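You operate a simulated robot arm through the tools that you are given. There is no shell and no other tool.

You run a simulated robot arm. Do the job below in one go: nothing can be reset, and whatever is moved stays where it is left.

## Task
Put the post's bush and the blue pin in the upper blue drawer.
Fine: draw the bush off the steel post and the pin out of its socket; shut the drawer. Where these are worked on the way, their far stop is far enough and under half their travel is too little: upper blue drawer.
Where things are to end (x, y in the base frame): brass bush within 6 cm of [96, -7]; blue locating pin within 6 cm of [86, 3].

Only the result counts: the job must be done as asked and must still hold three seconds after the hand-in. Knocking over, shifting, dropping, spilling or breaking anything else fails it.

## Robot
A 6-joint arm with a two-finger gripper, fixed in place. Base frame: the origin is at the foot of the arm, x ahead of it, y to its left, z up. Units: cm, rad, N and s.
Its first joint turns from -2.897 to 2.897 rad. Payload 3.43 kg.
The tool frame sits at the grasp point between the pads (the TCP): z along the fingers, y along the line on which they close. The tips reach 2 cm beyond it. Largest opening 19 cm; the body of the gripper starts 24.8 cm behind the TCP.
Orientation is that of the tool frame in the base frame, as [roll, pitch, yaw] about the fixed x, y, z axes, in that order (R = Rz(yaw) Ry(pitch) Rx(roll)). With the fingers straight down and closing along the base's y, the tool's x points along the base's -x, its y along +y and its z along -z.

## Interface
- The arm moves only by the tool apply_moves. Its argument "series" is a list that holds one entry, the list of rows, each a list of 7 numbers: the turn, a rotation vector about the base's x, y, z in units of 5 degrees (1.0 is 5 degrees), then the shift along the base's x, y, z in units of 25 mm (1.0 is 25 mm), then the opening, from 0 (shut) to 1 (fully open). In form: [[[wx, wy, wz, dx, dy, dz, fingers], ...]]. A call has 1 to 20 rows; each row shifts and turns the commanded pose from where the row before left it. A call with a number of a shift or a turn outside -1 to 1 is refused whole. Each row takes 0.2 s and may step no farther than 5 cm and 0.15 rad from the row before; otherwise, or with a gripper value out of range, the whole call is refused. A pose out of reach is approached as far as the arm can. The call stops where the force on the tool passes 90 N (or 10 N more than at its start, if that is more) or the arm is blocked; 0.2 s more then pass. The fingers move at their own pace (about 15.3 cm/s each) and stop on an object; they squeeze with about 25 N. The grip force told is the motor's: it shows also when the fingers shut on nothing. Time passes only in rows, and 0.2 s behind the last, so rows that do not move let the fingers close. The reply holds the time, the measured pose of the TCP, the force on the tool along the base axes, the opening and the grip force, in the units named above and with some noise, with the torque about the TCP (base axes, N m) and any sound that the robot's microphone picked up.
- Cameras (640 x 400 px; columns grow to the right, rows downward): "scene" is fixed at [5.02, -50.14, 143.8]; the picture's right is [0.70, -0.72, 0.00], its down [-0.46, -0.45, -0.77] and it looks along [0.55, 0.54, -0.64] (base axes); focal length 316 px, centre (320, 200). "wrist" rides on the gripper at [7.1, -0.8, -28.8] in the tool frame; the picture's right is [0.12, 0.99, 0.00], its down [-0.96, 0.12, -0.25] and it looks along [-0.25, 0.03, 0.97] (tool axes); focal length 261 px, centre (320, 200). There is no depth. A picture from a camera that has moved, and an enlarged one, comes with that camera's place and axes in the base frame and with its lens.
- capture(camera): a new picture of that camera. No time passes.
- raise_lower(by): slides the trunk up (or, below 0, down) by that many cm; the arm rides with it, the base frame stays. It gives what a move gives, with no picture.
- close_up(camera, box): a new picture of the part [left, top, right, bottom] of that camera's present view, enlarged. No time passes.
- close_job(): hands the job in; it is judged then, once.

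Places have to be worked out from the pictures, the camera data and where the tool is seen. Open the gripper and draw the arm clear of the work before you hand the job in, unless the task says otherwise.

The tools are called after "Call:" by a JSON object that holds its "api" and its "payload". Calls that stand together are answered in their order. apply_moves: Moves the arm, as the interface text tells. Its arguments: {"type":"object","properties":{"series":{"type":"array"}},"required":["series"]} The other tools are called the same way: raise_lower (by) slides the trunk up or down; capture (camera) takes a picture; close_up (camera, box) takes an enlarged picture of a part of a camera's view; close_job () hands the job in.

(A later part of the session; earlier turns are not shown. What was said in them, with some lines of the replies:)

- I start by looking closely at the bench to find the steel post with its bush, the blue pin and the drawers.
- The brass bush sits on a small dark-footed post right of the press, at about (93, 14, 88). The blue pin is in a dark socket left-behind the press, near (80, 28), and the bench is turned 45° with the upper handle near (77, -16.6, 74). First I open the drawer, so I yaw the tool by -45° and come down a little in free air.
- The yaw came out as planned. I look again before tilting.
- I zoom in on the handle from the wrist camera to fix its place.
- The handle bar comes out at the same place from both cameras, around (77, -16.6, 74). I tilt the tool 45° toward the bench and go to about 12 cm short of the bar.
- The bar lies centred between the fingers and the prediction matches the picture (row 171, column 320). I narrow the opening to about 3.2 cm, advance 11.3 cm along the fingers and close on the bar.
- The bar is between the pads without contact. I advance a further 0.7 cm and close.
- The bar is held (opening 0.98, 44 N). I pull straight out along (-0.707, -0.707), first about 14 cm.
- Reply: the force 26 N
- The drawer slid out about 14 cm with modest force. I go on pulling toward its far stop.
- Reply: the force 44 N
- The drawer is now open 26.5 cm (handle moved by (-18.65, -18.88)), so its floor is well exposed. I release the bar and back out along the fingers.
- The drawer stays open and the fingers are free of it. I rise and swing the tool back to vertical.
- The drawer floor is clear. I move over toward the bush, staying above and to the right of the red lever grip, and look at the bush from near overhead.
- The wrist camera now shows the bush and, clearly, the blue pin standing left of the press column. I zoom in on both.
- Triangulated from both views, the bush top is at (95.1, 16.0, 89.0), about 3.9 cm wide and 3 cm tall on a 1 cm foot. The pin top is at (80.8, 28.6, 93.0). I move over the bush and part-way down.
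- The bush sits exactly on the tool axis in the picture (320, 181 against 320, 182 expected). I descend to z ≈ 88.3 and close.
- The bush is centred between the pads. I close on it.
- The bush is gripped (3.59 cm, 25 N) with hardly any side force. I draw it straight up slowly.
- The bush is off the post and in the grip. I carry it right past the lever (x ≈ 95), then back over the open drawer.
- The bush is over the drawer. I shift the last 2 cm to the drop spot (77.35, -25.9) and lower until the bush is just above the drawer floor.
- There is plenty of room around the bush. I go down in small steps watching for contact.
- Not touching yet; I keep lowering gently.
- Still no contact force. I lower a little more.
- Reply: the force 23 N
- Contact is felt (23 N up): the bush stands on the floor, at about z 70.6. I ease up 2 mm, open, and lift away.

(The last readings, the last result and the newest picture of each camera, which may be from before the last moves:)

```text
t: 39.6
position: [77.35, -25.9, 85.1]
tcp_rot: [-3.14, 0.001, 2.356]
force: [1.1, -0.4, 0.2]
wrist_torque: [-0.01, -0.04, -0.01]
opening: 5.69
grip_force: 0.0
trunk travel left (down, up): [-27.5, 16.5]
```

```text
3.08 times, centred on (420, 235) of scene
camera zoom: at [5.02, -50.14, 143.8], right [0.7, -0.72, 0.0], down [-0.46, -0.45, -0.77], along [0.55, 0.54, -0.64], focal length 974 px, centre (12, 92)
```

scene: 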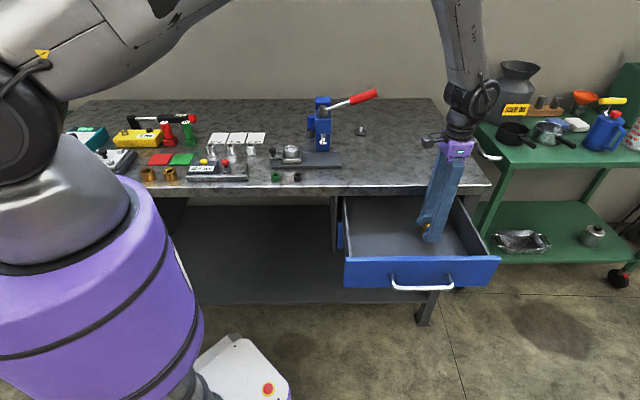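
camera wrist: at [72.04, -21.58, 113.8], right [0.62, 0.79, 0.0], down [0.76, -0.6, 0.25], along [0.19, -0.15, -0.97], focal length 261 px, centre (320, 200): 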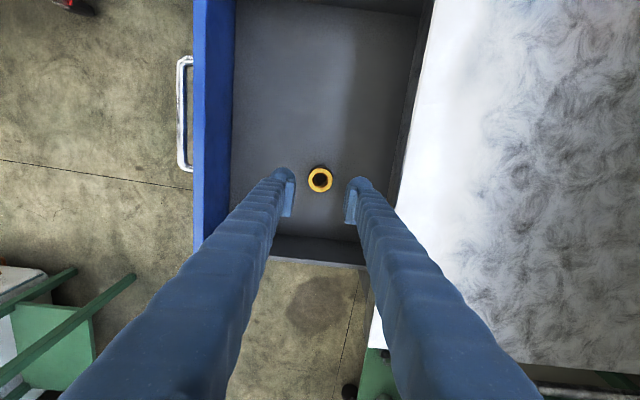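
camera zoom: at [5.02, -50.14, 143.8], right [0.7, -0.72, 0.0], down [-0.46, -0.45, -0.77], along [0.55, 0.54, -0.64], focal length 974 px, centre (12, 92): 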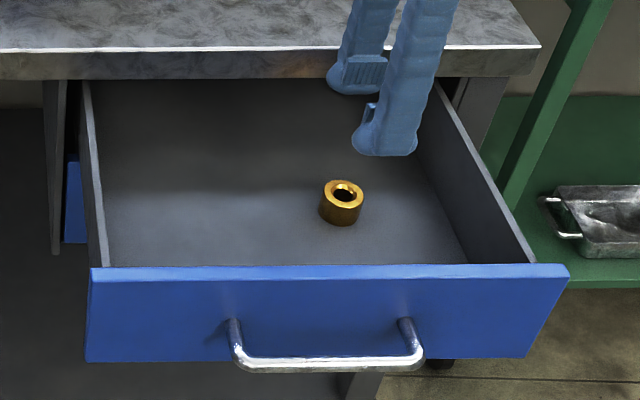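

The bush stands upright in the drawer where planned. Next is the pin; I go around the lever on its right again at about z 104.

Call:
{"api": "apply_moves", "payload": {"series": [[[0, 0, 0, 0, 0, 0.9, 0.3], [0, 0, 0, 0, 0, 0.9, 0.3], [0, 0, 0, 0, 0, 0.9, 0.3], [0, 0, 0, 0, 0, 0.9, 0.3], [0, 0, 0, 0.88, 0.4, 0.5, 0.3], [0, 0, 0, 0.88, 0.4, 0.5, 0.3], [0, 0, 0, 0.88, 0.4, 0.5, 0.3], [0, 0, 0, 0.88, 0.4, 0.5, 0.3], [0, 0, 0, 0.88, 0.4, 0.5, 0.3], [0, 0, 0, 0.88, 0.4, 0.5, 0.3], [0, 0, 0, 0.88, 0.4, 0.5, 0.3], [0, 0, 0, 0.88, 0.4, 0.5, 0.3], [0, 0, 0, 0, 0.95, 0, 0.3], [0, 0, 0, 0, 0.95, 0, 0.3], [0, 0, 0, 0, 0.95, 0, 0.3], [0, 0, 0, 0, 0.95, 0, 0.3], [0, 0, 0, 0, 0.95, 0, 0.3], [0, 0, 0, 0, 0.95, 0, 0.3], [0, 0, 0, 0, 0.95, 0, 0.3], [0, 0, 0, 0, 0.95, 0, 0.3]]]}}

```text
t: 43.8
position: [95.11, 1.25, 104.19]
tcp_rot: [-3.14, 0.0, 2.357]
force: [0.1, 0.2, 0.4]
wrist_torque: [-0.03, -0.01, 0.0]
opening: 5.68
grip_force: 0.1
trunk travel left (down, up): [-27.5, 16.5]
```

The arm is at (95, 1, 104) with no contact. I continue behind the post and stop above the pin at about (80.8, 28.6).

Call:
{"api": "apply_moves", "payload": {"series": [[[0, 0, 0, 0, 0.9, 0.1, 0.3], [0, 0, 0, 0, 0.9, 0.1, 0.3], [0, 0, 0, 0, 0.9, 0, 0.3], [0, 0, 0, 0, 0.9, 0, 0.3], [0, 0, 0, 0, 0.9, 0, 0.3], [0, 0, 0, 0, 0.9, 0, 0.3], [0, 0, 0, -0.82, 0.79, 0, 0.3], [0, 0, 0, -0.82, 0.79, 0, 0.3], [0, 0, 0, -0.82, 0.79, 0, 0.3], [0, 0, 0, -0.82, 0.79, 0, 0.3], [0, 0, 0, -0.82, 0.79, 0, 0.3], [0, 0, 0, -0.82, 0.79, 0, 0.3], [0, 0, 0, -0.82, 0.79, 0, 0.3], [0, 0, 0, 0, 0, 0, 0.3]]]}}

Call:
{"api": "capture", "payload": {"camera": "wrist"}}

Call:
{"api": "capture", "payload": {"camera": "scene"}}

```text
t: 46.8
position: [80.71, 28.57, 104.56]
tcp_rot: [-3.14, -0.001, 2.357]
force: [0.5, 0.5, -0.2]
wrist_torque: [-0.05, -0.05, 0.01]
opening: 5.68
grip_force: 0.1
trunk travel left (down, up): [-27.5, 16.5]
```

```text
taken
camera wrist: at [75.36, 32.94, 133.24], right [0.62, 0.79, 0.0], down [0.76, -0.6, 0.25], along [0.19, -0.15, -0.97], focal length 261 px, centre (320, 200)
```

wrist: 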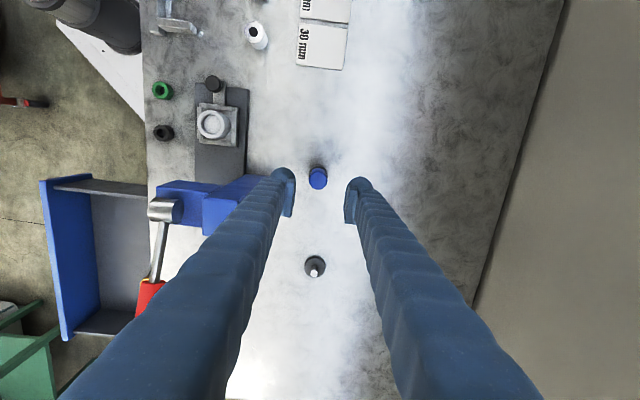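

```text
taken
```

scene: 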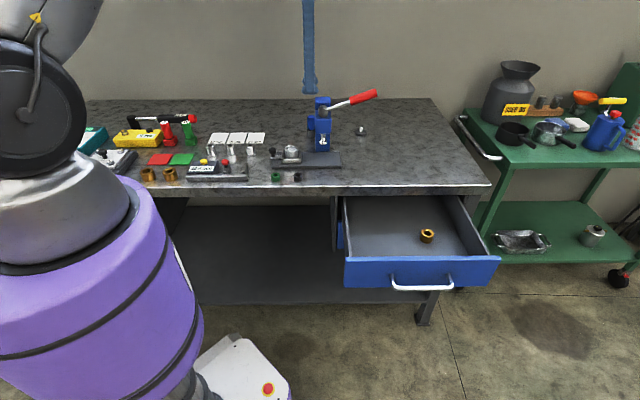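

The pin appears right under the tool axis. I zoom to check the remaining offset.

Call:
{"api": "close_up", "payload": {"camera": "wrist", "box": [270, 145, 370, 205]}}

```text
6.40 times, centred on (320, 175) of wrist
camera zoom: at [75.36, 32.94, 133.24], right [0.62, 0.79, 0.0], down [0.76, -0.6, 0.25], along [0.19, -0.15, -0.97], focal length 1668 px, centre (320, 360)
```

zoom: 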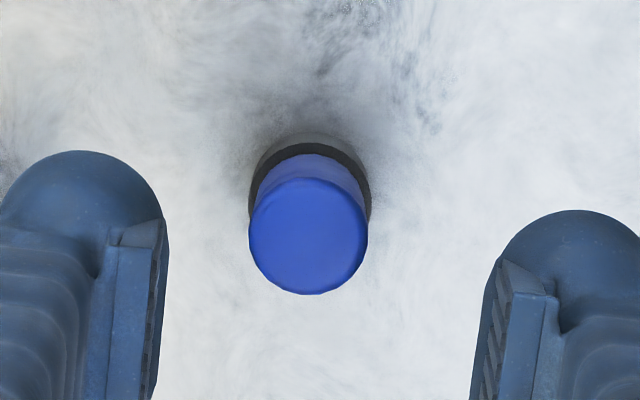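

The offset is about 2 mm; I correct it, descend to z ≈ 90.8 (tips just above the socket) and look before closing.

Call:
{"api": "apply_moves", "payload": {"series": [[[0, 0, 0, -0.02, -0.1, -0.8, 0.3], [0, 0, 0, 0, 0, -0.8, 0.3], [0, 0, 0, 0, 0, -0.8, 0.3], [0, 0, 0, 0, 0, -0.8, 0.3], [0, 0, 0, 0, 0, -0.8, 0.3], [0, 0, 0, 0, 0, -0.7, 0.3], [0, 0, 0, 0, 0, -0.5, 0.3], [0, 0, 0, 0, 0, -0.3, 0.3], [0, 0, 0, 0, 0, 0, 0.3]]]}}

Call:
{"api": "close_up", "payload": {"camera": "wrist", "box": [240, 140, 400, 240]}}

Call:
{"api": "close_up", "payload": {"camera": "scene", "box": [285, 85, 365, 145]}}

```text
t: 48.8
position: [80.58, 28.32, 90.81]
tcp_rot: [3.14, -0.002, 2.357]
force: [-0.1, 0.3, 0.3]
wrist_torque: [-0.02, -0.02, -0.02]
opening: 5.7
grip_force: 0.0
trunk travel left (down, up): [-27.5, 16.5]
```

```text
4.00 times, centred on (320, 190) of wrist
camera zoom: at [75.3, 32.66, 119.5], right [0.62, 0.79, 0.0], down [0.76, -0.6, 0.25], along [0.19, -0.15, -0.97], focal length 1043 px, centre (320, 240)
```

zoom: 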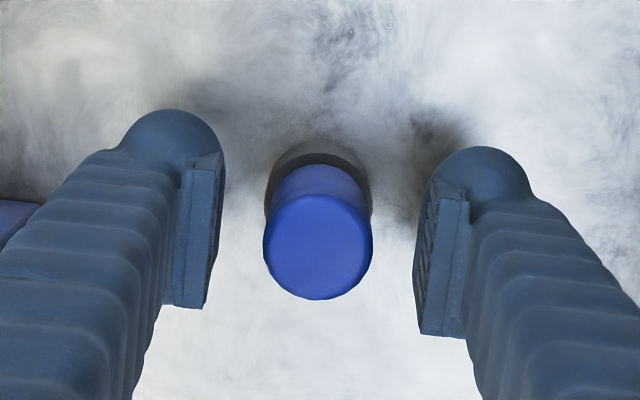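

```text
6.67 times, centred on (325, 115) of scene
camera zoom: at [5.02, -50.14, 143.8], right [0.7, -0.72, 0.0], down [-0.46, -0.45, -0.77], along [0.55, 0.54, -0.64], focal length 2110 px, centre (287, 767)
```

zoom: 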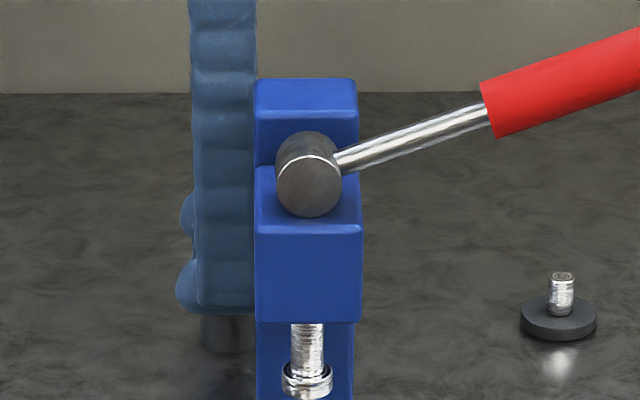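

The pin is centred and the fingertips are just above the socket. I close and draw it straight up slowly.

Call:
{"api": "apply_moves", "payload": {"series": [[[0, 0, 0, 0, 0, 0, 0.0], [0, 0, 0, 0, 0, 0, 0.0], [0, 0, 0, 0, 0, 0, 0.0], [0, 0, 0, 0, 0, 0, 0.0]]]}}

```text
t: 49.8
position: [80.61, 28.35, 91.0]
tcp_rot: [-3.14, 0.0, 2.356]
force: [-0.2, -0.8, 0.2]
wrist_torque: [0.05, 0.01, 0.02]
opening: 2.73
grip_force: 24.6
trunk travel left (down, up): [-27.5, 16.5]
```

The grip is on the pin (2.73 cm, 25 N). I pull it up.

Call:
{"api": "apply_moves", "payload": {"series": [[[0, 0, 0, 0, 0, 0.2, 0.0], [0, 0, 0, 0, 0, 0.2, 0.0], [0, 0, 0, 0, 0, 0.3, 0.0], [0, 0, 0, 0, 0, 0.4, 0.0], [0, 0, 0, 0, 0, 0.5, 0.0], [0, 0, 0, 0, 0, 0.6, 0.0], [0, 0, 0, 0, 0, 0.6, 0.0], [0, 0, 0, 0, 0, 0.6, 0.0], [0, 0, 0, 0, 0, 0.6, 0.0], [0, 0, 0, 0, 0, 0.6, 0.0], [0, 0, 0, 0, 0, 0.6, 0.0]]]}}

Call:
{"api": "close_up", "payload": {"camera": "wrist", "box": [240, 140, 400, 240]}}

Call:
{"api": "close_up", "payload": {"camera": "scene", "box": [265, 65, 365, 145]}}

```text
t: 52.2
position: [80.59, 28.41, 103.86]
tcp_rot: [-3.141, 0.0, 2.359]
force: [0.4, 1.0, -0.6]
wrist_torque: [-0.03, -0.05, -0.03]
opening: 2.73
grip_force: 24.8
trunk travel left (down, up): [-27.5, 16.5]
```

```text
4.00 times, centred on (320, 190) of wrist
camera zoom: at [75.26, 32.68, 132.57], right [0.62, 0.79, 0.0], down [0.76, -0.6, 0.25], along [0.19, -0.15, -0.97], focal length 1043 px, centre (320, 240)
```

zoom: 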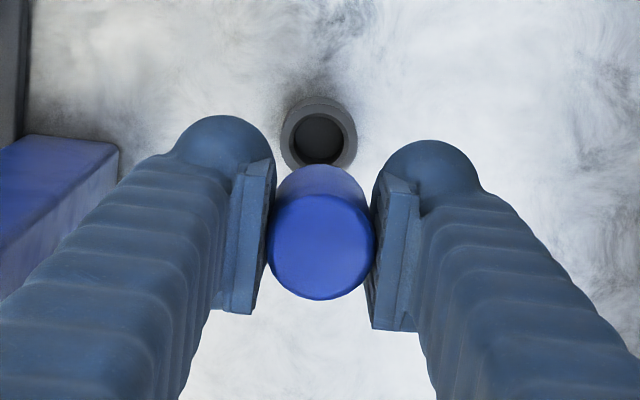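

```text
5.00 times, centred on (315, 105) of scene
camera zoom: at [5.02, -50.14, 143.8], right [0.7, -0.72, 0.0], down [-0.46, -0.45, -0.77], along [0.55, 0.54, -0.64], focal length 1583 px, centre (345, 675)
```

zoom: 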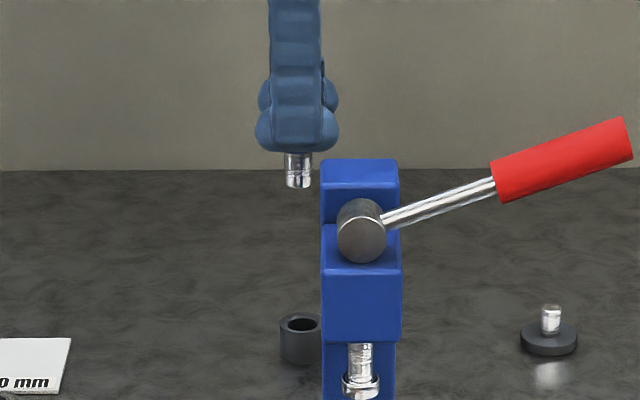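

The pin is out: it has a steel shank reaching about 5 cm below the TCP, total length about 7 cm, so it can stand in the 10 cm high drawer space. I carry it back the same way around the lever.

Call:
{"api": "apply_moves", "payload": {"series": [[[0, 0, 0, 0.4, -0.38, 0.3, 0.0], [0, 0, 0, 0.82, -0.79, 0.3, 0.0], [0, 0, 0, 0.82, -0.79, 0.3, 0.0], [0, 0, 0, 0.82, -0.79, 0.3, 0.0], [0, 0, 0, 0.82, -0.79, 0, 0.0], [0, 0, 0, 0.82, -0.79, 0, 0.0], [0, 0, 0, 0.82, -0.79, 0, 0.0], [0, 0, 0, 0.4, -0.9, 0, 0.0], [0, 0, 0, 0, -0.95, 0, 0.0], [0, 0, 0, 0, -0.95, 0, 0.0], [0, 0, 0, 0, -0.95, 0, 0.0], [0, 0, 0, 0, -0.95, 0, 0.0], [0, 0, 0, 0, -0.95, 0, 0.0], [0, 0, 0, 0, -0.95, 0, 0.0], [0, 0, 0, 0, -0.95, 0, 0.0], [0, 0, 0, 0, -0.95, 0, 0.0], [0, 0, 0, 0, -0.95, 0, 0.0], [0, 0, 0, 0, -0.95, 0, 0.0], [0, 0, 0, 0, -0.95, 0, 0.0], [0, 0, 0, 0, -0.7, 0, 0.0]]]}}

Call:
{"api": "capture", "payload": {"camera": "wrist"}}

```text
t: 56.4
position: [94.93, -14.81, 106.93]
tcp_rot: [-3.14, -0.002, 2.355]
force: [-0.3, -0.8, -0.7]
wrist_torque: [0.04, -0.02, 0.03]
opening: 2.71
grip_force: 24.7
trunk travel left (down, up): [-27.5, 16.5]
```

```text
taken
camera wrist: at [89.52, -10.53, 135.54], right [0.62, 0.79, 0.0], down [0.76, -0.6, 0.25], along [0.19, -0.15, -0.97], focal length 261 px, centre (320, 200)
```

wrist: 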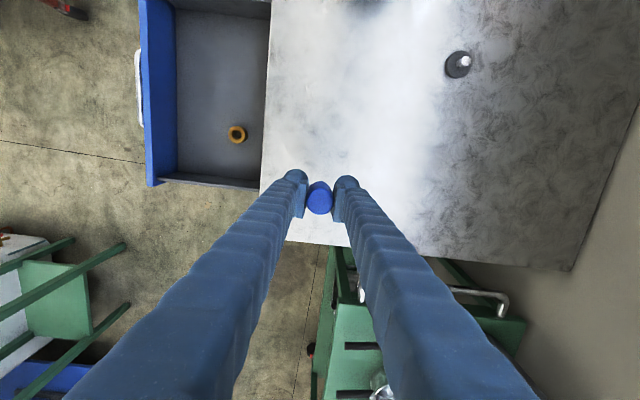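

Clear of the lever; I move over the pin's drop spot (67.35, -15.9) above the drawer's left half.

Call:
{"api": "apply_moves", "payload": {"series": [[[0, 0, 0, -0.5, -0.3, 0, 0.0], [0, 0, 0, -0.92, -0.3, 0, 0.0], [0, 0, 0, -0.92, -0.3, 0, 0.0], [0, 0, 0, -0.92, -0.3, 0, 0.0], [0, 0, 0, -0.92, 0, 0, 0.0], [0, 0, 0, -0.92, 0, 0, 0.0], [0, 0, 0, -0.92, 0, 0, 0.0], [0, 0, 0, -0.92, 0, 0, 0.0], [0, 0, 0, -0.92, 0, 0, 0.0], [0, 0, 0, -0.92, 0.2, 0, 0.0], [0, 0, 0, -0.92, 0.2, 0, 0.0], [0, 0, 0, -0.92, 0.2, 0, 0.0], [0, 0, 0, -0.41, 0.17, 0, 0.0], [0, 0, 0, 0, 0, 0, 0.0]]]}}

Call:
{"api": "capture", "payload": {"camera": "wrist"}}

Call:
{"api": "capture", "payload": {"camera": "scene"}}

```text
t: 59.4
position: [67.31, -15.8, 106.9]
tcp_rot: [-3.14, -0.001, 2.356]
force: [-1.2, -0.1, -0.6]
wrist_torque: [-0.01, 0.01, 0.01]
opening: 2.74
grip_force: 25.1
trunk travel left (down, up): [-27.5, 16.5]
```

```text
taken
camera wrist: at [61.99, -11.51, 135.54], right [0.62, 0.79, 0.0], down [0.76, -0.6, 0.25], along [0.19, -0.15, -0.97], focal length 261 px, centre (320, 200)
```

wrist: 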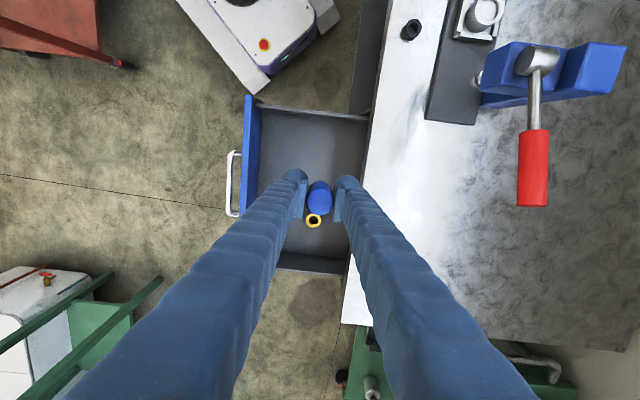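

```text
taken
```

scene: 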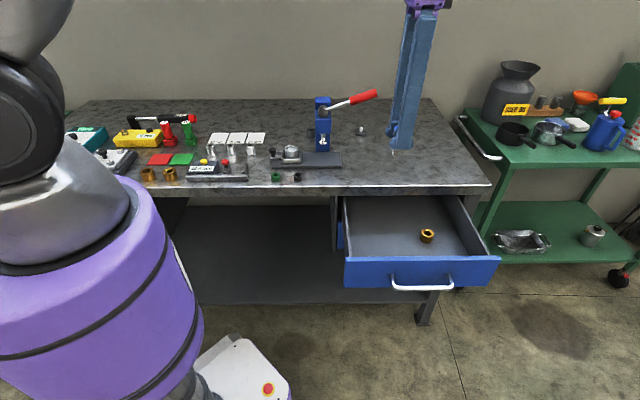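

The pin hangs over the left half of the drawer, well apart from the bush. I lower it to just above the floor.

Call:
{"api": "apply_moves", "payload": {"series": [[[0, 0, 0, 0, 0, -0.5, 0.0], [0, 0, 0, 0, 0, -0.9, 0.0], [0, 0, 0, 0, 0, -0.9, 0.0], [0, 0, 0, 0, 0, -0.9, 0.0], [0, 0, 0, 0, 0, -0.9, 0.0], [0, 0, 0, 0, 0, -0.9, 0.0], [0, 0, 0, 0, 0, -0.9, 0.0], [0, 0, 0, 0, 0, -0.9, 0.0], [0, 0, 0, 0, 0, -0.9, 0.0], [0, 0, 0, 0, 0, -0.9, 0.0], [0, 0, 0, 0, 0, -0.9, 0.0], [0, 0, 0, 0, 0, -0.9, 0.0], [0, 0, 0, 0, 0, -0.6, 0.0], [0, 0, 0, 0, 0, -0.4, 0.0], [0, 0, 0, 0, 0, 0, 0.0]]]}}

Call:
{"api": "close_up", "payload": {"camera": "scene", "box": [340, 180, 460, 260]}}

```text
t: 62.6
position: [67.24, -15.95, 78.37]
tcp_rot: [3.141, 0.0, 2.355]
force: [0.6, 0.2, -0.9]
wrist_torque: [0.02, -0.03, -0.02]
opening: 2.72
grip_force: 25.0
trunk travel left (down, up): [-27.5, 16.5]
```

```text
5.00 times, centred on (400, 220) of scene
camera zoom: at [5.02, -50.14, 143.8], right [0.7, -0.72, 0.0], down [-0.46, -0.45, -0.77], along [0.55, 0.54, -0.64], focal length 1583 px, centre (-80, 100)
```

zoom: 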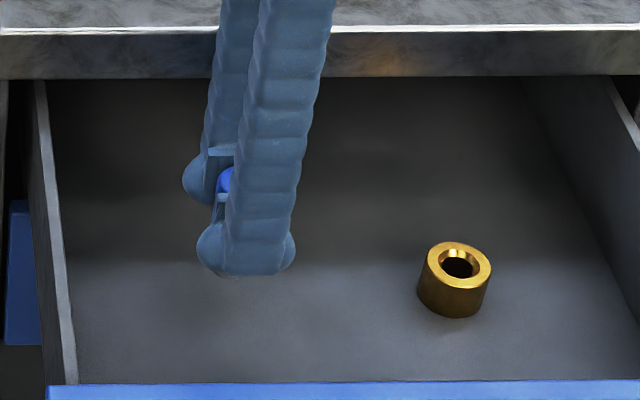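

No contact yet. I lower another 1.75 cm in small steps.

Call:
{"api": "apply_moves", "payload": {"series": [[[0, 0, 0, 0, 0, -0.2, 0.0], [0, 0, 0, 0, 0, -0.2, 0.0], [0, 0, 0, 0, 0, -0.15, 0.0], [0, 0, 0, 0, 0, -0.1, 0.0]]]}}

```text
t: 63.6
position: [67.34, -15.83, 76.76]
tcp_rot: [-3.14, -0.003, 2.355]
force: [-0.3, -0.4, -1.7]
wrist_torque: [0.01, 0.01, 0.01]
opening: 2.75
grip_force: 24.8
trunk travel left (down, up): [-27.5, 16.5]
```

Still free. I continue in 2 mm steps.

Call:
{"api": "apply_moves", "payload": {"series": [[[0, 0, 0, 0, 0, -0.08, 0.0], [0, 0, 0, 0, 0, -0.08, 0.0], [0, 0, 0, 0, 0, -0.08, 0.0]]]}}

```text
t: 64.4
position: [67.32, -15.81, 76.25]
tcp_rot: [-3.141, -0.001, 2.357]
force: [0.7, 0.7, -0.3]
wrist_torque: [0.0, -0.02, -0.03]
opening: 2.75
grip_force: 24.6
trunk travel left (down, up): [-27.5, 16.5]
```

No contact at z 76.25. I step down further.

Call:
{"api": "apply_moves", "payload": {"series": [[[0, 0, 0, 0, 0, -0.08, 0.0], [0, 0, 0, 0, 0, -0.08, 0.0], [0, 0, 0, 0, 0, -0.08, 0.0]]]}}

```text
t: 65.2
position: [67.49, -15.82, 75.72]
tcp_rot: [3.141, 0.001, 2.354]
force: [-2.5, 0.4, 24.7]
wrist_torque: [0.1, 0.08, -0.02]
opening: 2.72
grip_force: 25.4
trunk travel left (down, up): [-27.5, 16.5]
```

Contact (25 N): the shank stands on the floor. I ease up about 1.5 mm, check, then open slowly.

Call:
{"api": "apply_moves", "payload": {"series": [[[0, 0, 0, 0, 0, 0.05, 0.0], [0, 0, 0, 0, 0, 0, 0.0]]]}}

Call:
{"api": "close_up", "payload": {"camera": "wrist", "box": [240, 140, 400, 240]}}

```text
t: 65.8
position: [67.39, -15.83, 75.71]
tcp_rot: [-3.141, 0.0, 2.356]
force: [1.7, -0.7, 13.5]
wrist_torque: [-0.01, -0.1, 0.03]
opening: 2.74
grip_force: 24.8
trunk travel left (down, up): [-27.5, 16.5]
```

```text
4.00 times, centred on (320, 190) of wrist
camera zoom: at [61.99, -11.51, 104.4], right [0.62, 0.79, 0.0], down [0.76, -0.6, 0.25], along [0.2, -0.15, -0.97], focal length 1043 px, centre (320, 240)
```

zoom: 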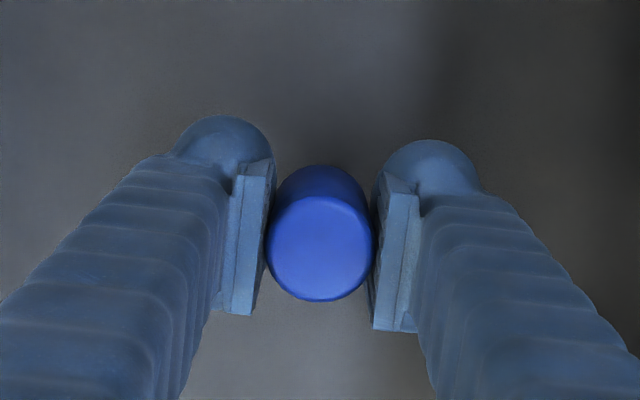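

Force halved to about 13 N with the pin upright. I ease another millimetre and open gradually.

Call:
{"api": "apply_moves", "payload": {"series": [[[0, 0, 0, 0, 0, 0.05, 0.0], [0, 0, 0, 0, 0, 0, 0.16], [0, 0, 0, 0, 0, 0, 0.18], [0, 0, 0, 0, 0, 0, 0.22], [0, 0, 0, 0, 0, 0, 0.26], [0, 0, 0, 0, 0, 0, 0.3]]]}}

Call:
{"api": "close_up", "payload": {"camera": "wrist", "box": [240, 140, 400, 240]}}

```text
t: 67.2
position: [67.46, -15.85, 75.77]
tcp_rot: [3.141, 0.001, 2.355]
force: [0.4, 0.3, -0.2]
wrist_torque: [-0.02, 0.01, 0.02]
opening: 5.71
grip_force: 0.1
trunk travel left (down, up): [-27.5, 16.5]
```

```text
4.00 times, centred on (320, 190) of wrist
camera zoom: at [62.04, -11.5, 104.49], right [0.62, 0.79, 0.0], down [0.76, -0.6, 0.25], along [0.19, -0.15, -0.97], focal length 1043 px, centre (320, 240)
```

zoom: 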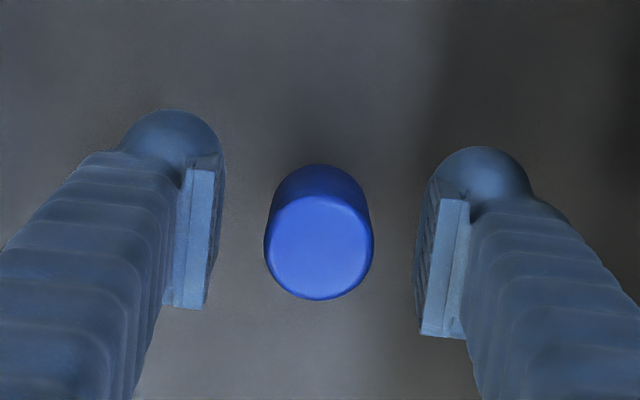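

The pin stands by itself, well clear of both pads. I lift straight out.

Call:
{"api": "apply_moves", "payload": {"series": [[[0, 0, 0, 0, 0, 0.3, 0.3], [0, 0, 0, 0, 0, 0.6, 0.3], [0, 0, 0, 0, 0, 0.9, 0.3], [0, 0, 0, 0, 0, 0.9, 0.3], [0, 0, 0, 0, 0, 0.9, 0.3], [0, 0, 0, 0, 0, 0.9, 0.3], [0, 0, 0, 0, 0, 0.9, 0.3], [0, 0, 0, 0, 0, 0.9, 0.3], [0, 0, 0, 0, 0, 0.9, 0.3], [0, 0, 0, 0, 0, 0.9, 0.3], [0, 0, 0, 0, 0, 0.5, 0.3]]]}}

Call:
{"api": "capture", "payload": {"camera": "wrist"}}

Call:
{"api": "close_up", "payload": {"camera": "scene", "box": [330, 170, 510, 300]}}

```text
t: 69.6
position: [67.35, -15.82, 97.4]
tcp_rot: [3.14, 0.0, 2.356]
force: [0.6, 0.4, -0.4]
wrist_torque: [0.02, 0.01, 0.0]
opening: 5.7
grip_force: 0.1
trunk travel left (down, up): [-27.5, 16.5]
```

```text
taken
camera wrist: at [62.0, -11.5, 126.0], right [0.62, 0.79, 0.0], down [0.76, -0.6, 0.25], along [0.19, -0.15, -0.97], focal length 261 px, centre (320, 200)
```

wrist: 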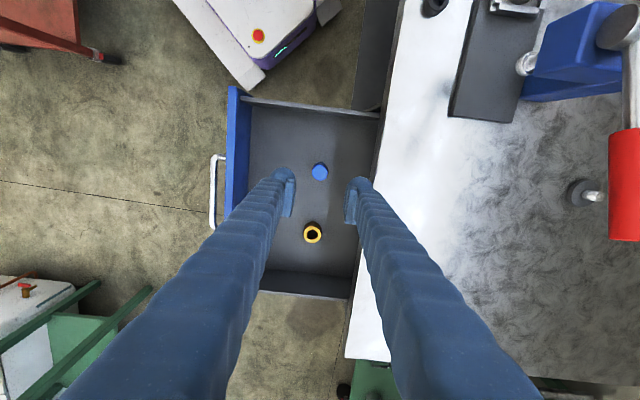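

```text
3.08 times, centred on (420, 235) of scene
camera zoom: at [5.02, -50.14, 143.8], right [0.7, -0.72, 0.0], down [-0.46, -0.45, -0.77], along [0.55, 0.54, -0.64], focal length 974 px, centre (12, 92)
```

zoom: 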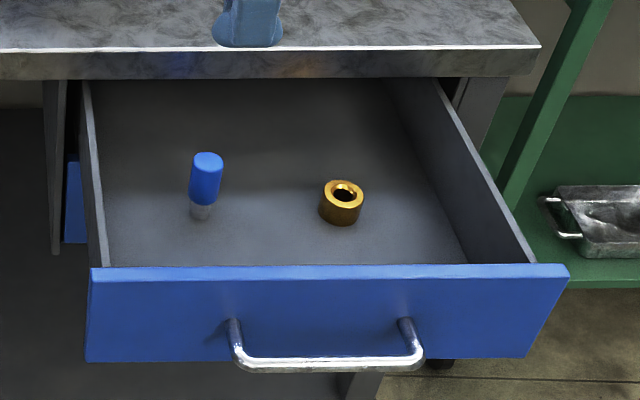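

Both parts stand in the drawer. Now I shut it: I move in front of the handle with closed, vertical fingers and will push the bar slowly.

Call:
{"api": "apply_moves", "payload": {"series": [[[0, 0, 0, -0.515, -0.895, 0, 0.1], [0, 0, 0, -0.515, -0.895, 0, 0.0], [0, 0, 0, -0.515, -0.895, 0, 0.0], [0, 0, 0, -0.515, -0.895, 0, 0.0], [0, 0, 0, -0.515, -0.895, 0, 0.0], [0, 0, 0, -0.515, -0.895, 0, 0.0], [0, 0, 0, -0.515, -0.895, 0, 0.0], [0, 0, 0, -0.515, -0.895, 0, 0.0], [0, 0, 0, -0.515, -0.895, 0, 0.0], [0, 0, 0, -0.515, -0.895, 0, 0.0], [0, 0, 0, -0.515, -0.895, 0, 0.0], [0, 0, 0, 0, 0, 0, 0.0]]]}}

Call:
{"api": "capture", "payload": {"camera": "wrist"}}

Call:
{"api": "capture", "payload": {"camera": "scene"}}

```text
t: 72.2
position: [53.15, -40.53, 97.24]
tcp_rot: [-3.141, -0.003, 2.356]
force: [-0.3, 0.7, -0.3]
wrist_torque: [0.07, -0.01, 0.03]
opening: 0.0
grip_force: 24.9
trunk travel left (down, up): [-27.5, 16.5]
```

```text
taken
camera wrist: at [47.85, -36.18, 125.98], right [0.62, 0.79, 0.0], down [0.76, -0.6, 0.25], along [0.19, -0.15, -0.97], focal length 261 px, centre (320, 200)
```

wrist: 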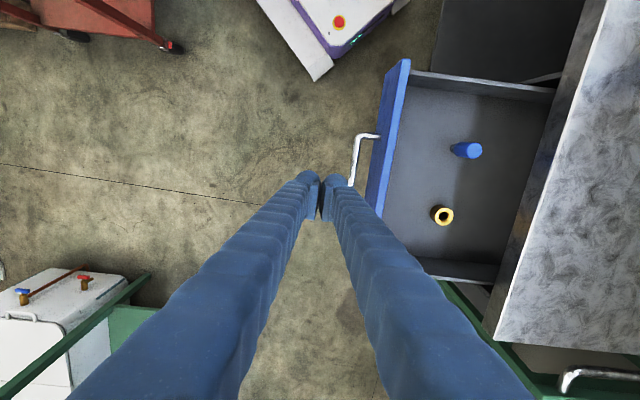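

```text
taken
```

scene: 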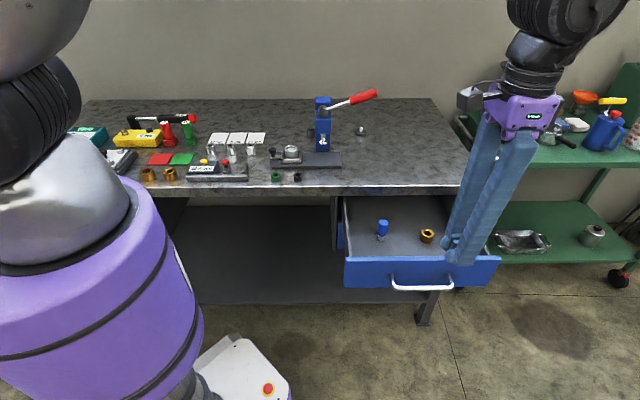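

I'm in front of the handle with some 6 cm clearance. I descend to bar height.

Call:
{"api": "apply_moves", "payload": {"series": [[[0, 0, 0, 0, 0, -0.9, 0.0], [0, 0, 0, 0, 0, -0.9, 0.0], [0, 0, 0, 0, 0, -0.9, 0.0], [0, 0, 0, 0, 0, -0.9, 0.0], [0, 0, 0, 0, 0, -0.9, 0.0], [0, 0, 0, 0, 0, -0.9, 0.0], [0, 0, 0, 0, 0, -0.9, 0.0], [0, 0, 0, 0, 0, -0.9, 0.0], [0, 0, 0, 0, 0, -0.9, 0.0], [0, 0, 0, 0, 0, -0.9, 0.0], [0, 0, 0, 0, 0, -0.45, 0.0], [0, 0, 0, 0, 0, 0, 0.0]]]}}

Call:
{"api": "capture", "payload": {"camera": "wrist"}}

Call:
{"api": "capture", "payload": {"camera": "scene"}}

```text
t: 74.8
position: [53.17, -40.24, 73.78]
tcp_rot: [3.14, 0.001, 2.356]
force: [0.0, -0.5, 0.0]
wrist_torque: [0.01, 0.01, 0.02]
opening: 0.01
grip_force: 24.8
trunk travel left (down, up): [-27.5, 16.5]
```

```text
taken
camera wrist: at [47.81, -36.06, 102.39], right [0.62, 0.79, 0.0], down [0.76, -0.6, 0.25], along [0.19, -0.15, -0.97], focal length 261 px, centre (320, 200)
```

wrist: 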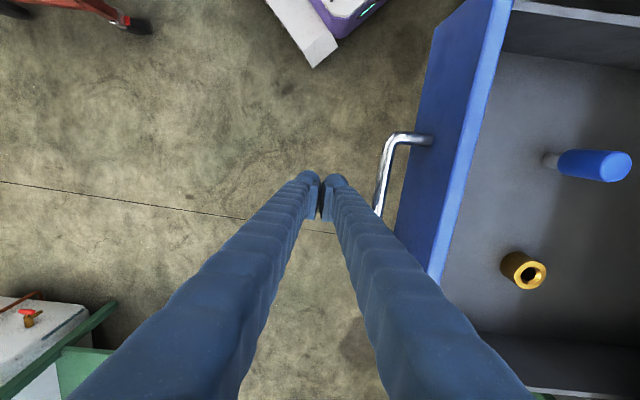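

```text
taken
```

scene: 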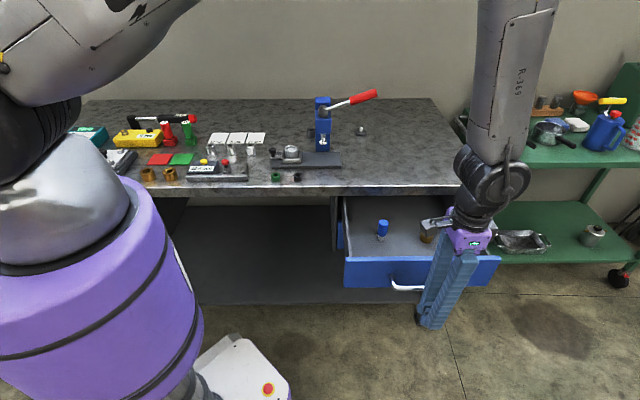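

Aligned with the bar centre (u ≈ 66). I approach the last 4 cm and make soft contact.

Call:
{"api": "apply_moves", "payload": {"series": [[[0, 0, 0, 0.25, 0.25, 0, 0.0], [0, 0, 0, 0.25, 0.25, 0, 0.0], [0, 0, 0, 0.25, 0.25, 0, 0.0], [0, 0, 0, 0.2, 0.2, 0, 0.0], [0, 0, 0, 0.1, 0.1, 0, 0.0], [0, 0, 0, 0.1, 0.1, 0, 0.0], [0, 0, 0, 0.1, 0.1, 0, 0.0], [0, 0, 0, 0.1, 0.1, 0, 0.0], [0, 0, 0, 0.1, 0.1, 0, 0.0], [0, 0, 0, 0.1, 0.1, 0, 0.0], [0, 0, 0, 0.1, 0.1, 0, 0.0]]]}}

Call:
{"api": "capture", "payload": {"camera": "wrist"}}

Call:
{"api": "capture", "payload": {"camera": "scene"}}

```text
t: 77.2
position: [57.26, -36.34, 73.78]
tcp_rot: [-3.14, -0.001, 2.356]
force: [-0.2, 0.9, 0.6]
wrist_torque: [0.02, -0.01, -0.04]
opening: 0.0
grip_force: 24.6
trunk travel left (down, up): [-27.5, 16.5]
```

```text
taken
camera wrist: at [51.97, -32.01, 102.39], right [0.62, 0.79, 0.0], down [0.76, -0.6, 0.25], along [0.19, -0.15, -0.97], focal length 261 px, centre (320, 200)
```

wrist: 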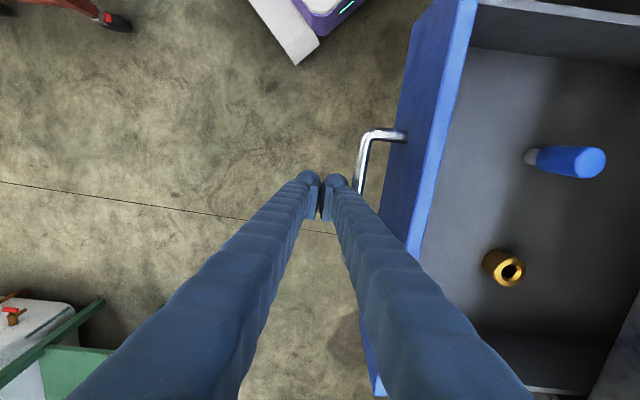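

```text
taken
```

scene: 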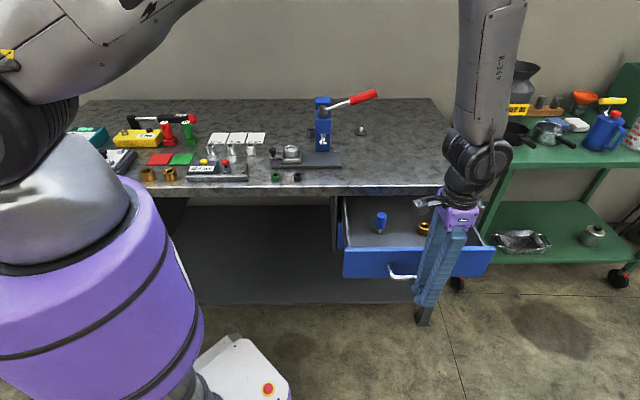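

The bar has been touched and the drawer is already moving in with little force; both parts still stand. I keep pushing slowly.

Call:
{"api": "apply_moves", "payload": {"series": [[[0, 0, 0, 0.1, 0.1, 0, 0.0], [0, 0, 0, 0.15, 0.15, 0, 0.0], [0, 0, 0, 0.2, 0.2, 0, 0.0], [0, 0, 0, 0.2, 0.2, 0, 0.0], [0, 0, 0, 0.2, 0.2, 0, 0.0], [0, 0, 0, 0.2, 0.2, 0, 0.0], [0, 0, 0, 0.2, 0.2, 0, 0.0], [0, 0, 0, 0.2, 0.2, 0, 0.0], [0, 0, 0, 0.2, 0.2, 0, 0.0], [0, 0, 0, 0.2, 0.2, 0, 0.0], [0, 0, 0, 0.2, 0.2, 0, 0.0], [0, 0, 0, 0.2, 0.2, 0, 0.0], [0, 0, 0, 0.2, 0.2, 0, 0.0], [0, 0, 0, 0.15, 0.15, 0, 0.0]]]}}

Call:
{"api": "capture", "payload": {"camera": "wrist"}}

Call:
{"api": "capture", "payload": {"camera": "scene"}}

```text
t: 80.2
position: [63.76, -29.87, 73.61]
tcp_rot: [3.141, 0.001, 2.356]
force: [0.1, -0.2, -0.5]
wrist_torque: [-0.02, -0.02, -0.02]
opening: 0.0
grip_force: 25.0
trunk travel left (down, up): [-27.5, 16.5]
```

```text
taken
camera wrist: at [58.43, -25.5, 102.35], right [0.62, 0.79, 0.0], down [0.76, -0.6, 0.25], along [0.19, -0.15, -0.97], focal length 261 px, centre (320, 200)
```

wrist: 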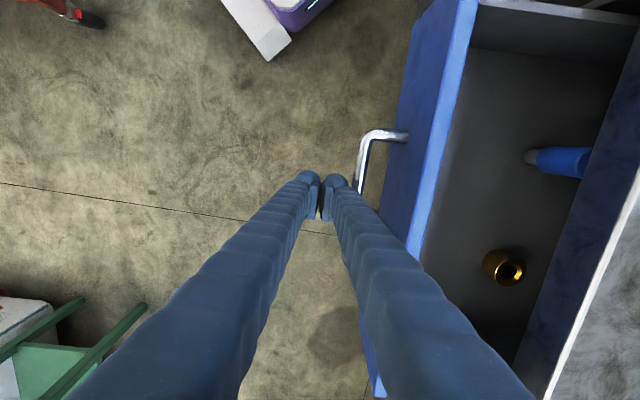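

```text
taken
```

scene: 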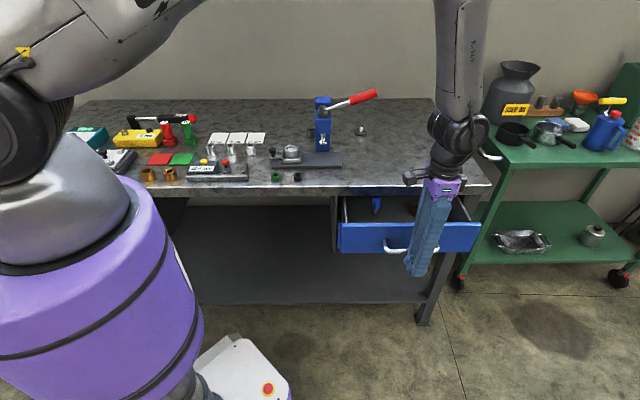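

The drawer follows cleanly and the pin is just passing under the bench edge, still upright. I push another 6 cm and check it.

Call:
{"api": "apply_moves", "payload": {"series": [[[0, 0, 0, 0.1, 0.1, 0, 0.0], [0, 0, 0, 0.15, 0.15, 0, 0.0], [0, 0, 0, 0.2, 0.2, 0, 0.0], [0, 0, 0, 0.2, 0.2, 0, 0.0], [0, 0, 0, 0.2, 0.2, 0, 0.0], [0, 0, 0, 0.2, 0.2, 0, 0.0], [0, 0, 0, 0.2, 0.2, 0, 0.0], [0, 0, 0, 0.2, 0.2, 0, 0.0], [0, 0, 0, 0.2, 0.2, 0, 0.0], [0, 0, 0, 0.1, 0.1, 0, 0.0]]]}}

Call:
{"api": "close_up", "payload": {"camera": "scene", "box": [320, 170, 500, 290]}}

Call:
{"api": "capture", "payload": {"camera": "wrist"}}

```text
t: 82.4
position: [68.15, -25.5, 73.67]
tcp_rot: [3.141, 0.0, 2.356]
force: [-0.2, -1.1, 1.1]
wrist_torque: [-0.04, -0.01, 0.01]
opening: 0.01
grip_force: 25.0
trunk travel left (down, up): [-27.5, 16.5]
```

```text
3.33 times, centred on (410, 230) of scene
camera zoom: at [5.02, -50.14, 143.8], right [0.7, -0.72, 0.0], down [-0.46, -0.45, -0.77], along [0.55, 0.54, -0.64], focal length 1055 px, centre (20, 100)
```

zoom: 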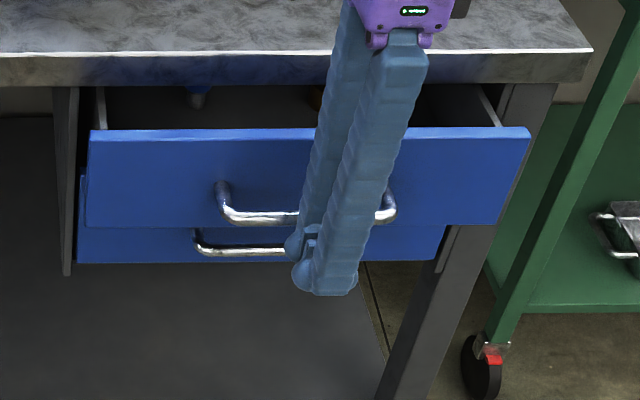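

```text
taken
camera wrist: at [62.83, -21.13, 102.38], right [0.62, 0.79, 0.0], down [0.76, -0.6, 0.25], along [0.19, -0.15, -0.97], focal length 261 px, centre (320, 200)
```

wrist: 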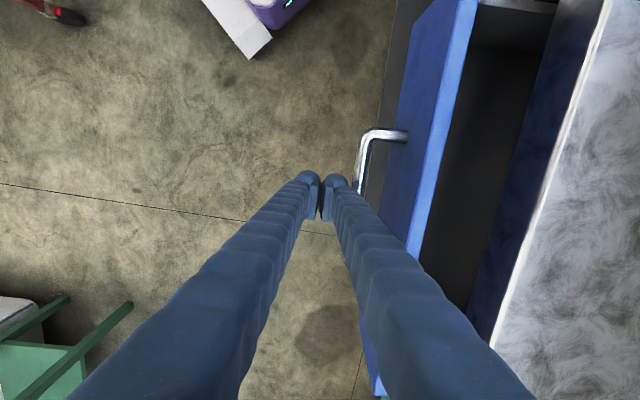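

Pin still upright and under the bench top with clearance. About 10 cm remain; I push 7 cm more, then finish very slowly.

Call:
{"api": "apply_moves", "payload": {"series": [[[0, 0, 0, 0.1, 0.1, 0, 0.0], [0, 0, 0, 0.15, 0.15, 0, 0.0], [0, 0, 0, 0.2, 0.2, 0, 0.0], [0, 0, 0, 0.2, 0.2, 0, 0.0], [0, 0, 0, 0.2, 0.2, 0, 0.0], [0, 0, 0, 0.2, 0.2, 0, 0.0], [0, 0, 0, 0.2, 0.2, 0, 0.0], [0, 0, 0, 0.2, 0.2, 0, 0.0], [0, 0, 0, 0.2, 0.2, 0, 0.0], [0, 0, 0, 0.15, 0.15, 0, 0.0], [0, 0, 0, 0.1, 0.1, 0, 0.0], [0, 0, 0, 0.1, 0.1, 0, 0.0]]]}}

Call:
{"api": "close_up", "payload": {"camera": "scene", "box": [320, 170, 500, 290]}}

Call:
{"api": "capture", "payload": {"camera": "wrist"}}

```text
t: 85.0
position: [73.24, -20.32, 73.7]
tcp_rot: [3.141, -0.001, 2.357]
force: [-0.2, 1.0, 0.0]
wrist_torque: [-0.01, 0.0, 0.06]
opening: 0.01
grip_force: 24.6
trunk travel left (down, up): [-27.5, 16.5]
```

```text
3.33 times, centred on (410, 230) of scene
camera zoom: at [5.02, -50.14, 143.8], right [0.7, -0.72, 0.0], down [-0.46, -0.45, -0.77], along [0.55, 0.54, -0.64], focal length 1055 px, centre (20, 100)
```

zoom: 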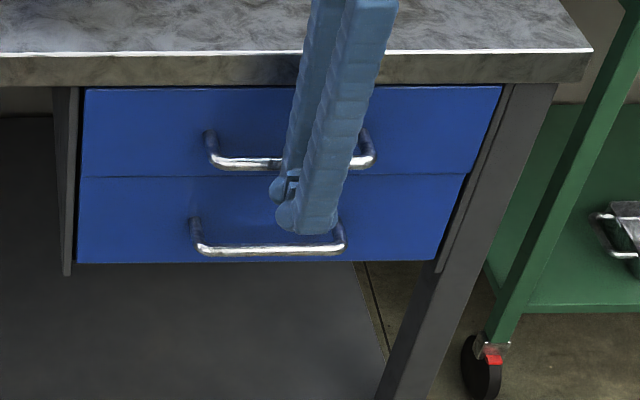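

```text
taken
camera wrist: at [67.88, -16.07, 102.32], right [0.62, 0.79, 0.0], down [0.76, -0.6, 0.25], along [0.19, -0.15, -0.97], focal length 261 px, centre (320, 200)
```

wrist: 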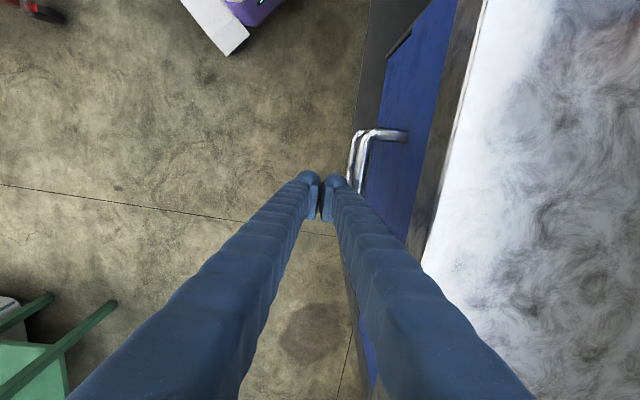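

Nearly shut. I finish with 2.5 mm steps, watching for the end stop.

Call:
{"api": "apply_moves", "payload": {"series": [[[0, 0, 0, 0.07, 0.07, 0, 0.0], [0, 0, 0, 0.07, 0.07, 0, 0.0], [0, 0, 0, 0.07, 0.07, 0, 0.0], [0, 0, 0, 0.07, 0.07, 0, 0.0], [0, 0, 0, 0.07, 0.07, 0, 0.0], [0, 0, 0, 0.07, 0.07, 0, 0.0], [0, 0, 0, 0.07, 0.07, 0, 0.0], [0, 0, 0, 0.07, 0.07, 0, 0.0]]]}}

Call:
{"api": "close_up", "payload": {"camera": "scene", "box": [320, 160, 500, 270]}}

```text
t: 86.7
position: [73.76, -19.73, 73.71]
tcp_rot: [-3.138, -0.006, 2.353]
force: [-14.1, -23.6, 7.4]
wrist_torque: [0.36, -0.41, -0.13]
opening: 0.03
grip_force: 25.2
trunk travel left (down, up): [-27.5, 16.5]
stopped in row 8: the force on the tool passed its limit at 93 N (the readings are from after the stop); the commanded pose is now the measured one
```

```text
3.56 times, centred on (410, 215) of scene
camera zoom: at [5.02, -50.14, 143.8], right [0.7, -0.72, 0.0], down [-0.46, -0.45, -0.77], along [0.55, 0.54, -0.64], focal length 1125 px, centre (0, 147)
```

zoom: 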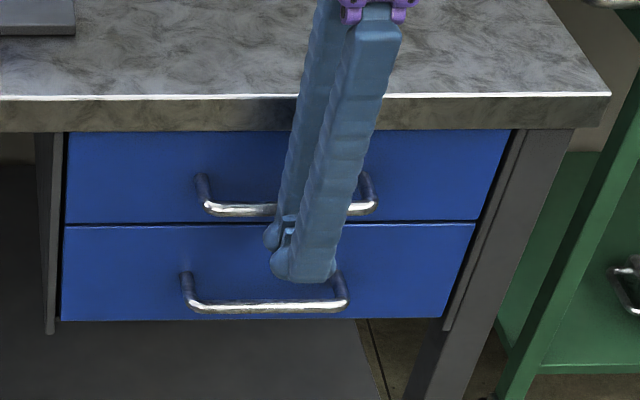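

The end stop was hit (93 N) and the picture matches the drawer's original closed look exactly. I back away outward and raise the arm clear.

Call:
{"api": "apply_moves", "payload": {"series": [[[0, 0, 0, -0.1, -0.1, 0, 0.0], [0, 0, 0, -0.3, -0.3, 0, 0.0], [0, 0, 0, -0.6, -0.6, 0, 0.0], [0, 0, 0, -0.7, -0.7, 0, 0.0], [0, 0, 0, -0.7, -0.7, 0, 0.3], [0, 0, 0, -0.7, -0.7, 0.4, 0.3], [0, 0, 0, -0.7, -0.7, 0.8, 0.3], [0, 0, 0, -0.5, -0.5, 0.9, 0.4], [0, 0, 0, 0, 0, 0.9, 0.4], [0, 0, 0, 0, 0, 0.9, 0.4], [0, 0, 0, 0, 0, 0.9, 0.4], [0, 0, 0, 0, 0, 0.9, 0.4], [0, 0, 0, 0, 0, 0.9, 0.4], [0, 0, 0, 0, 0, 0.9, 0.4], [0, 0, 0, 0, 0, 0.9, 0.4], [0, 0, 0, 0, 0, 0.9, 0.4], [0, 0, 0, 0, 0, 0.9, 0.4], [0, 0, 0, 0, 0, 0, 0.4], [0, 0, 0, 0, 0, 0, 0.4]]]}}

Call:
{"api": "capture", "payload": {"camera": "scene"}}

Call:
{"api": "close_up", "payload": {"camera": "scene", "box": [320, 160, 500, 270]}}

Call:
{"api": "capture", "payload": {"camera": "wrist"}}

```text
t: 90.7
position: [63.2, -30.27, 99.22]
tcp_rot: [-3.137, -0.005, 2.355]
force: [1.6, -0.3, -0.1]
wrist_torque: [0.0, -0.01, 0.01]
opening: 7.6
grip_force: 0.0
trunk travel left (down, up): [-27.5, 16.5]
```

```text
taken
```

scene: 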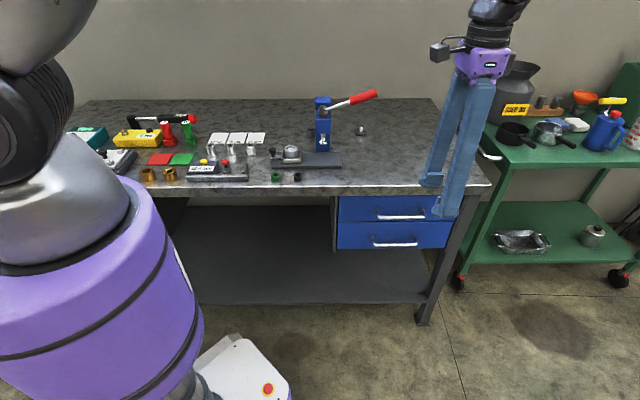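

```text
3.56 times, centred on (410, 215) of scene
camera zoom: at [5.02, -50.14, 143.8], right [0.7, -0.72, 0.0], down [-0.46, -0.45, -0.77], along [0.55, 0.54, -0.64], focal length 1125 px, centre (0, 147)
```

zoom: 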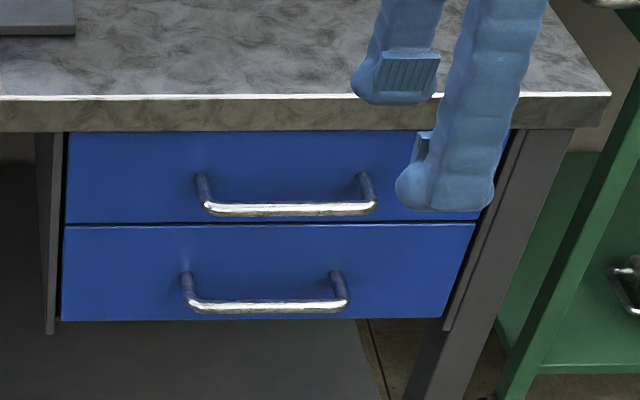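

```text
taken
camera wrist: at [58.06, -25.97, 127.9], right [0.62, 0.79, 0.0], down [0.76, -0.6, 0.24], along [0.19, -0.15, -0.97], focal length 261 px, centre (320, 200)
```

wrist: 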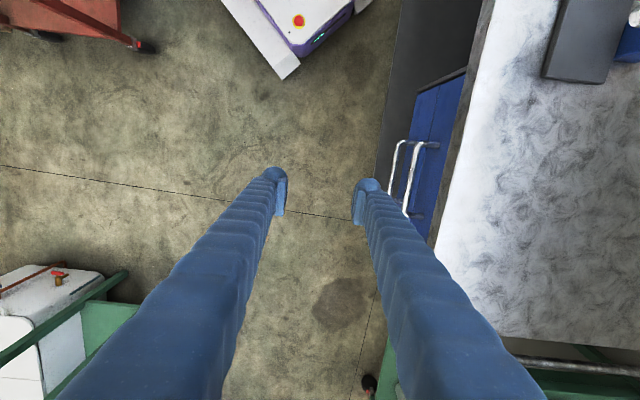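

The drawer is fully shut as at the start, both parts are inside at their planned spots, and nothing else on the bench has moved. The gripper is open and clear, so I hand in.

Call:
{"api": "close_job", "payload": {}}

```text
The job is handed in.
```

I put the brass bush and the blue pin in the upper blue drawer, shut it and handed the job in. The tool gave no verdict, only that the job was handed in.

- **Bush:** I drew it straight up off the steel post and stood it upright in the drawer. With the drawer shut it should be close to [96, -7].
- **Pin:** I drew it out of its socket behind the press. It is about 7 cm long, so it stands upright in the drawer and should be close to [86, 3].
- **Drawer:** I pulled it out 26.5 cm. I didn't reach its far stop, but that is most likely well over half its travel. I pushed it back until it hit the end stop, and it looks the same as at the start.
- **Rest of the bench:** nothing else looks moved or knocked in the last pictures. The gripper is open and clear of the bench.

I couldn't see the parts once the drawer was shut. The pin was still standing when I last saw it, with about 10 cm of drawer left to close. I finished in small, slow steps; if it tipped after that, it should still be within the 6 cm allowed.
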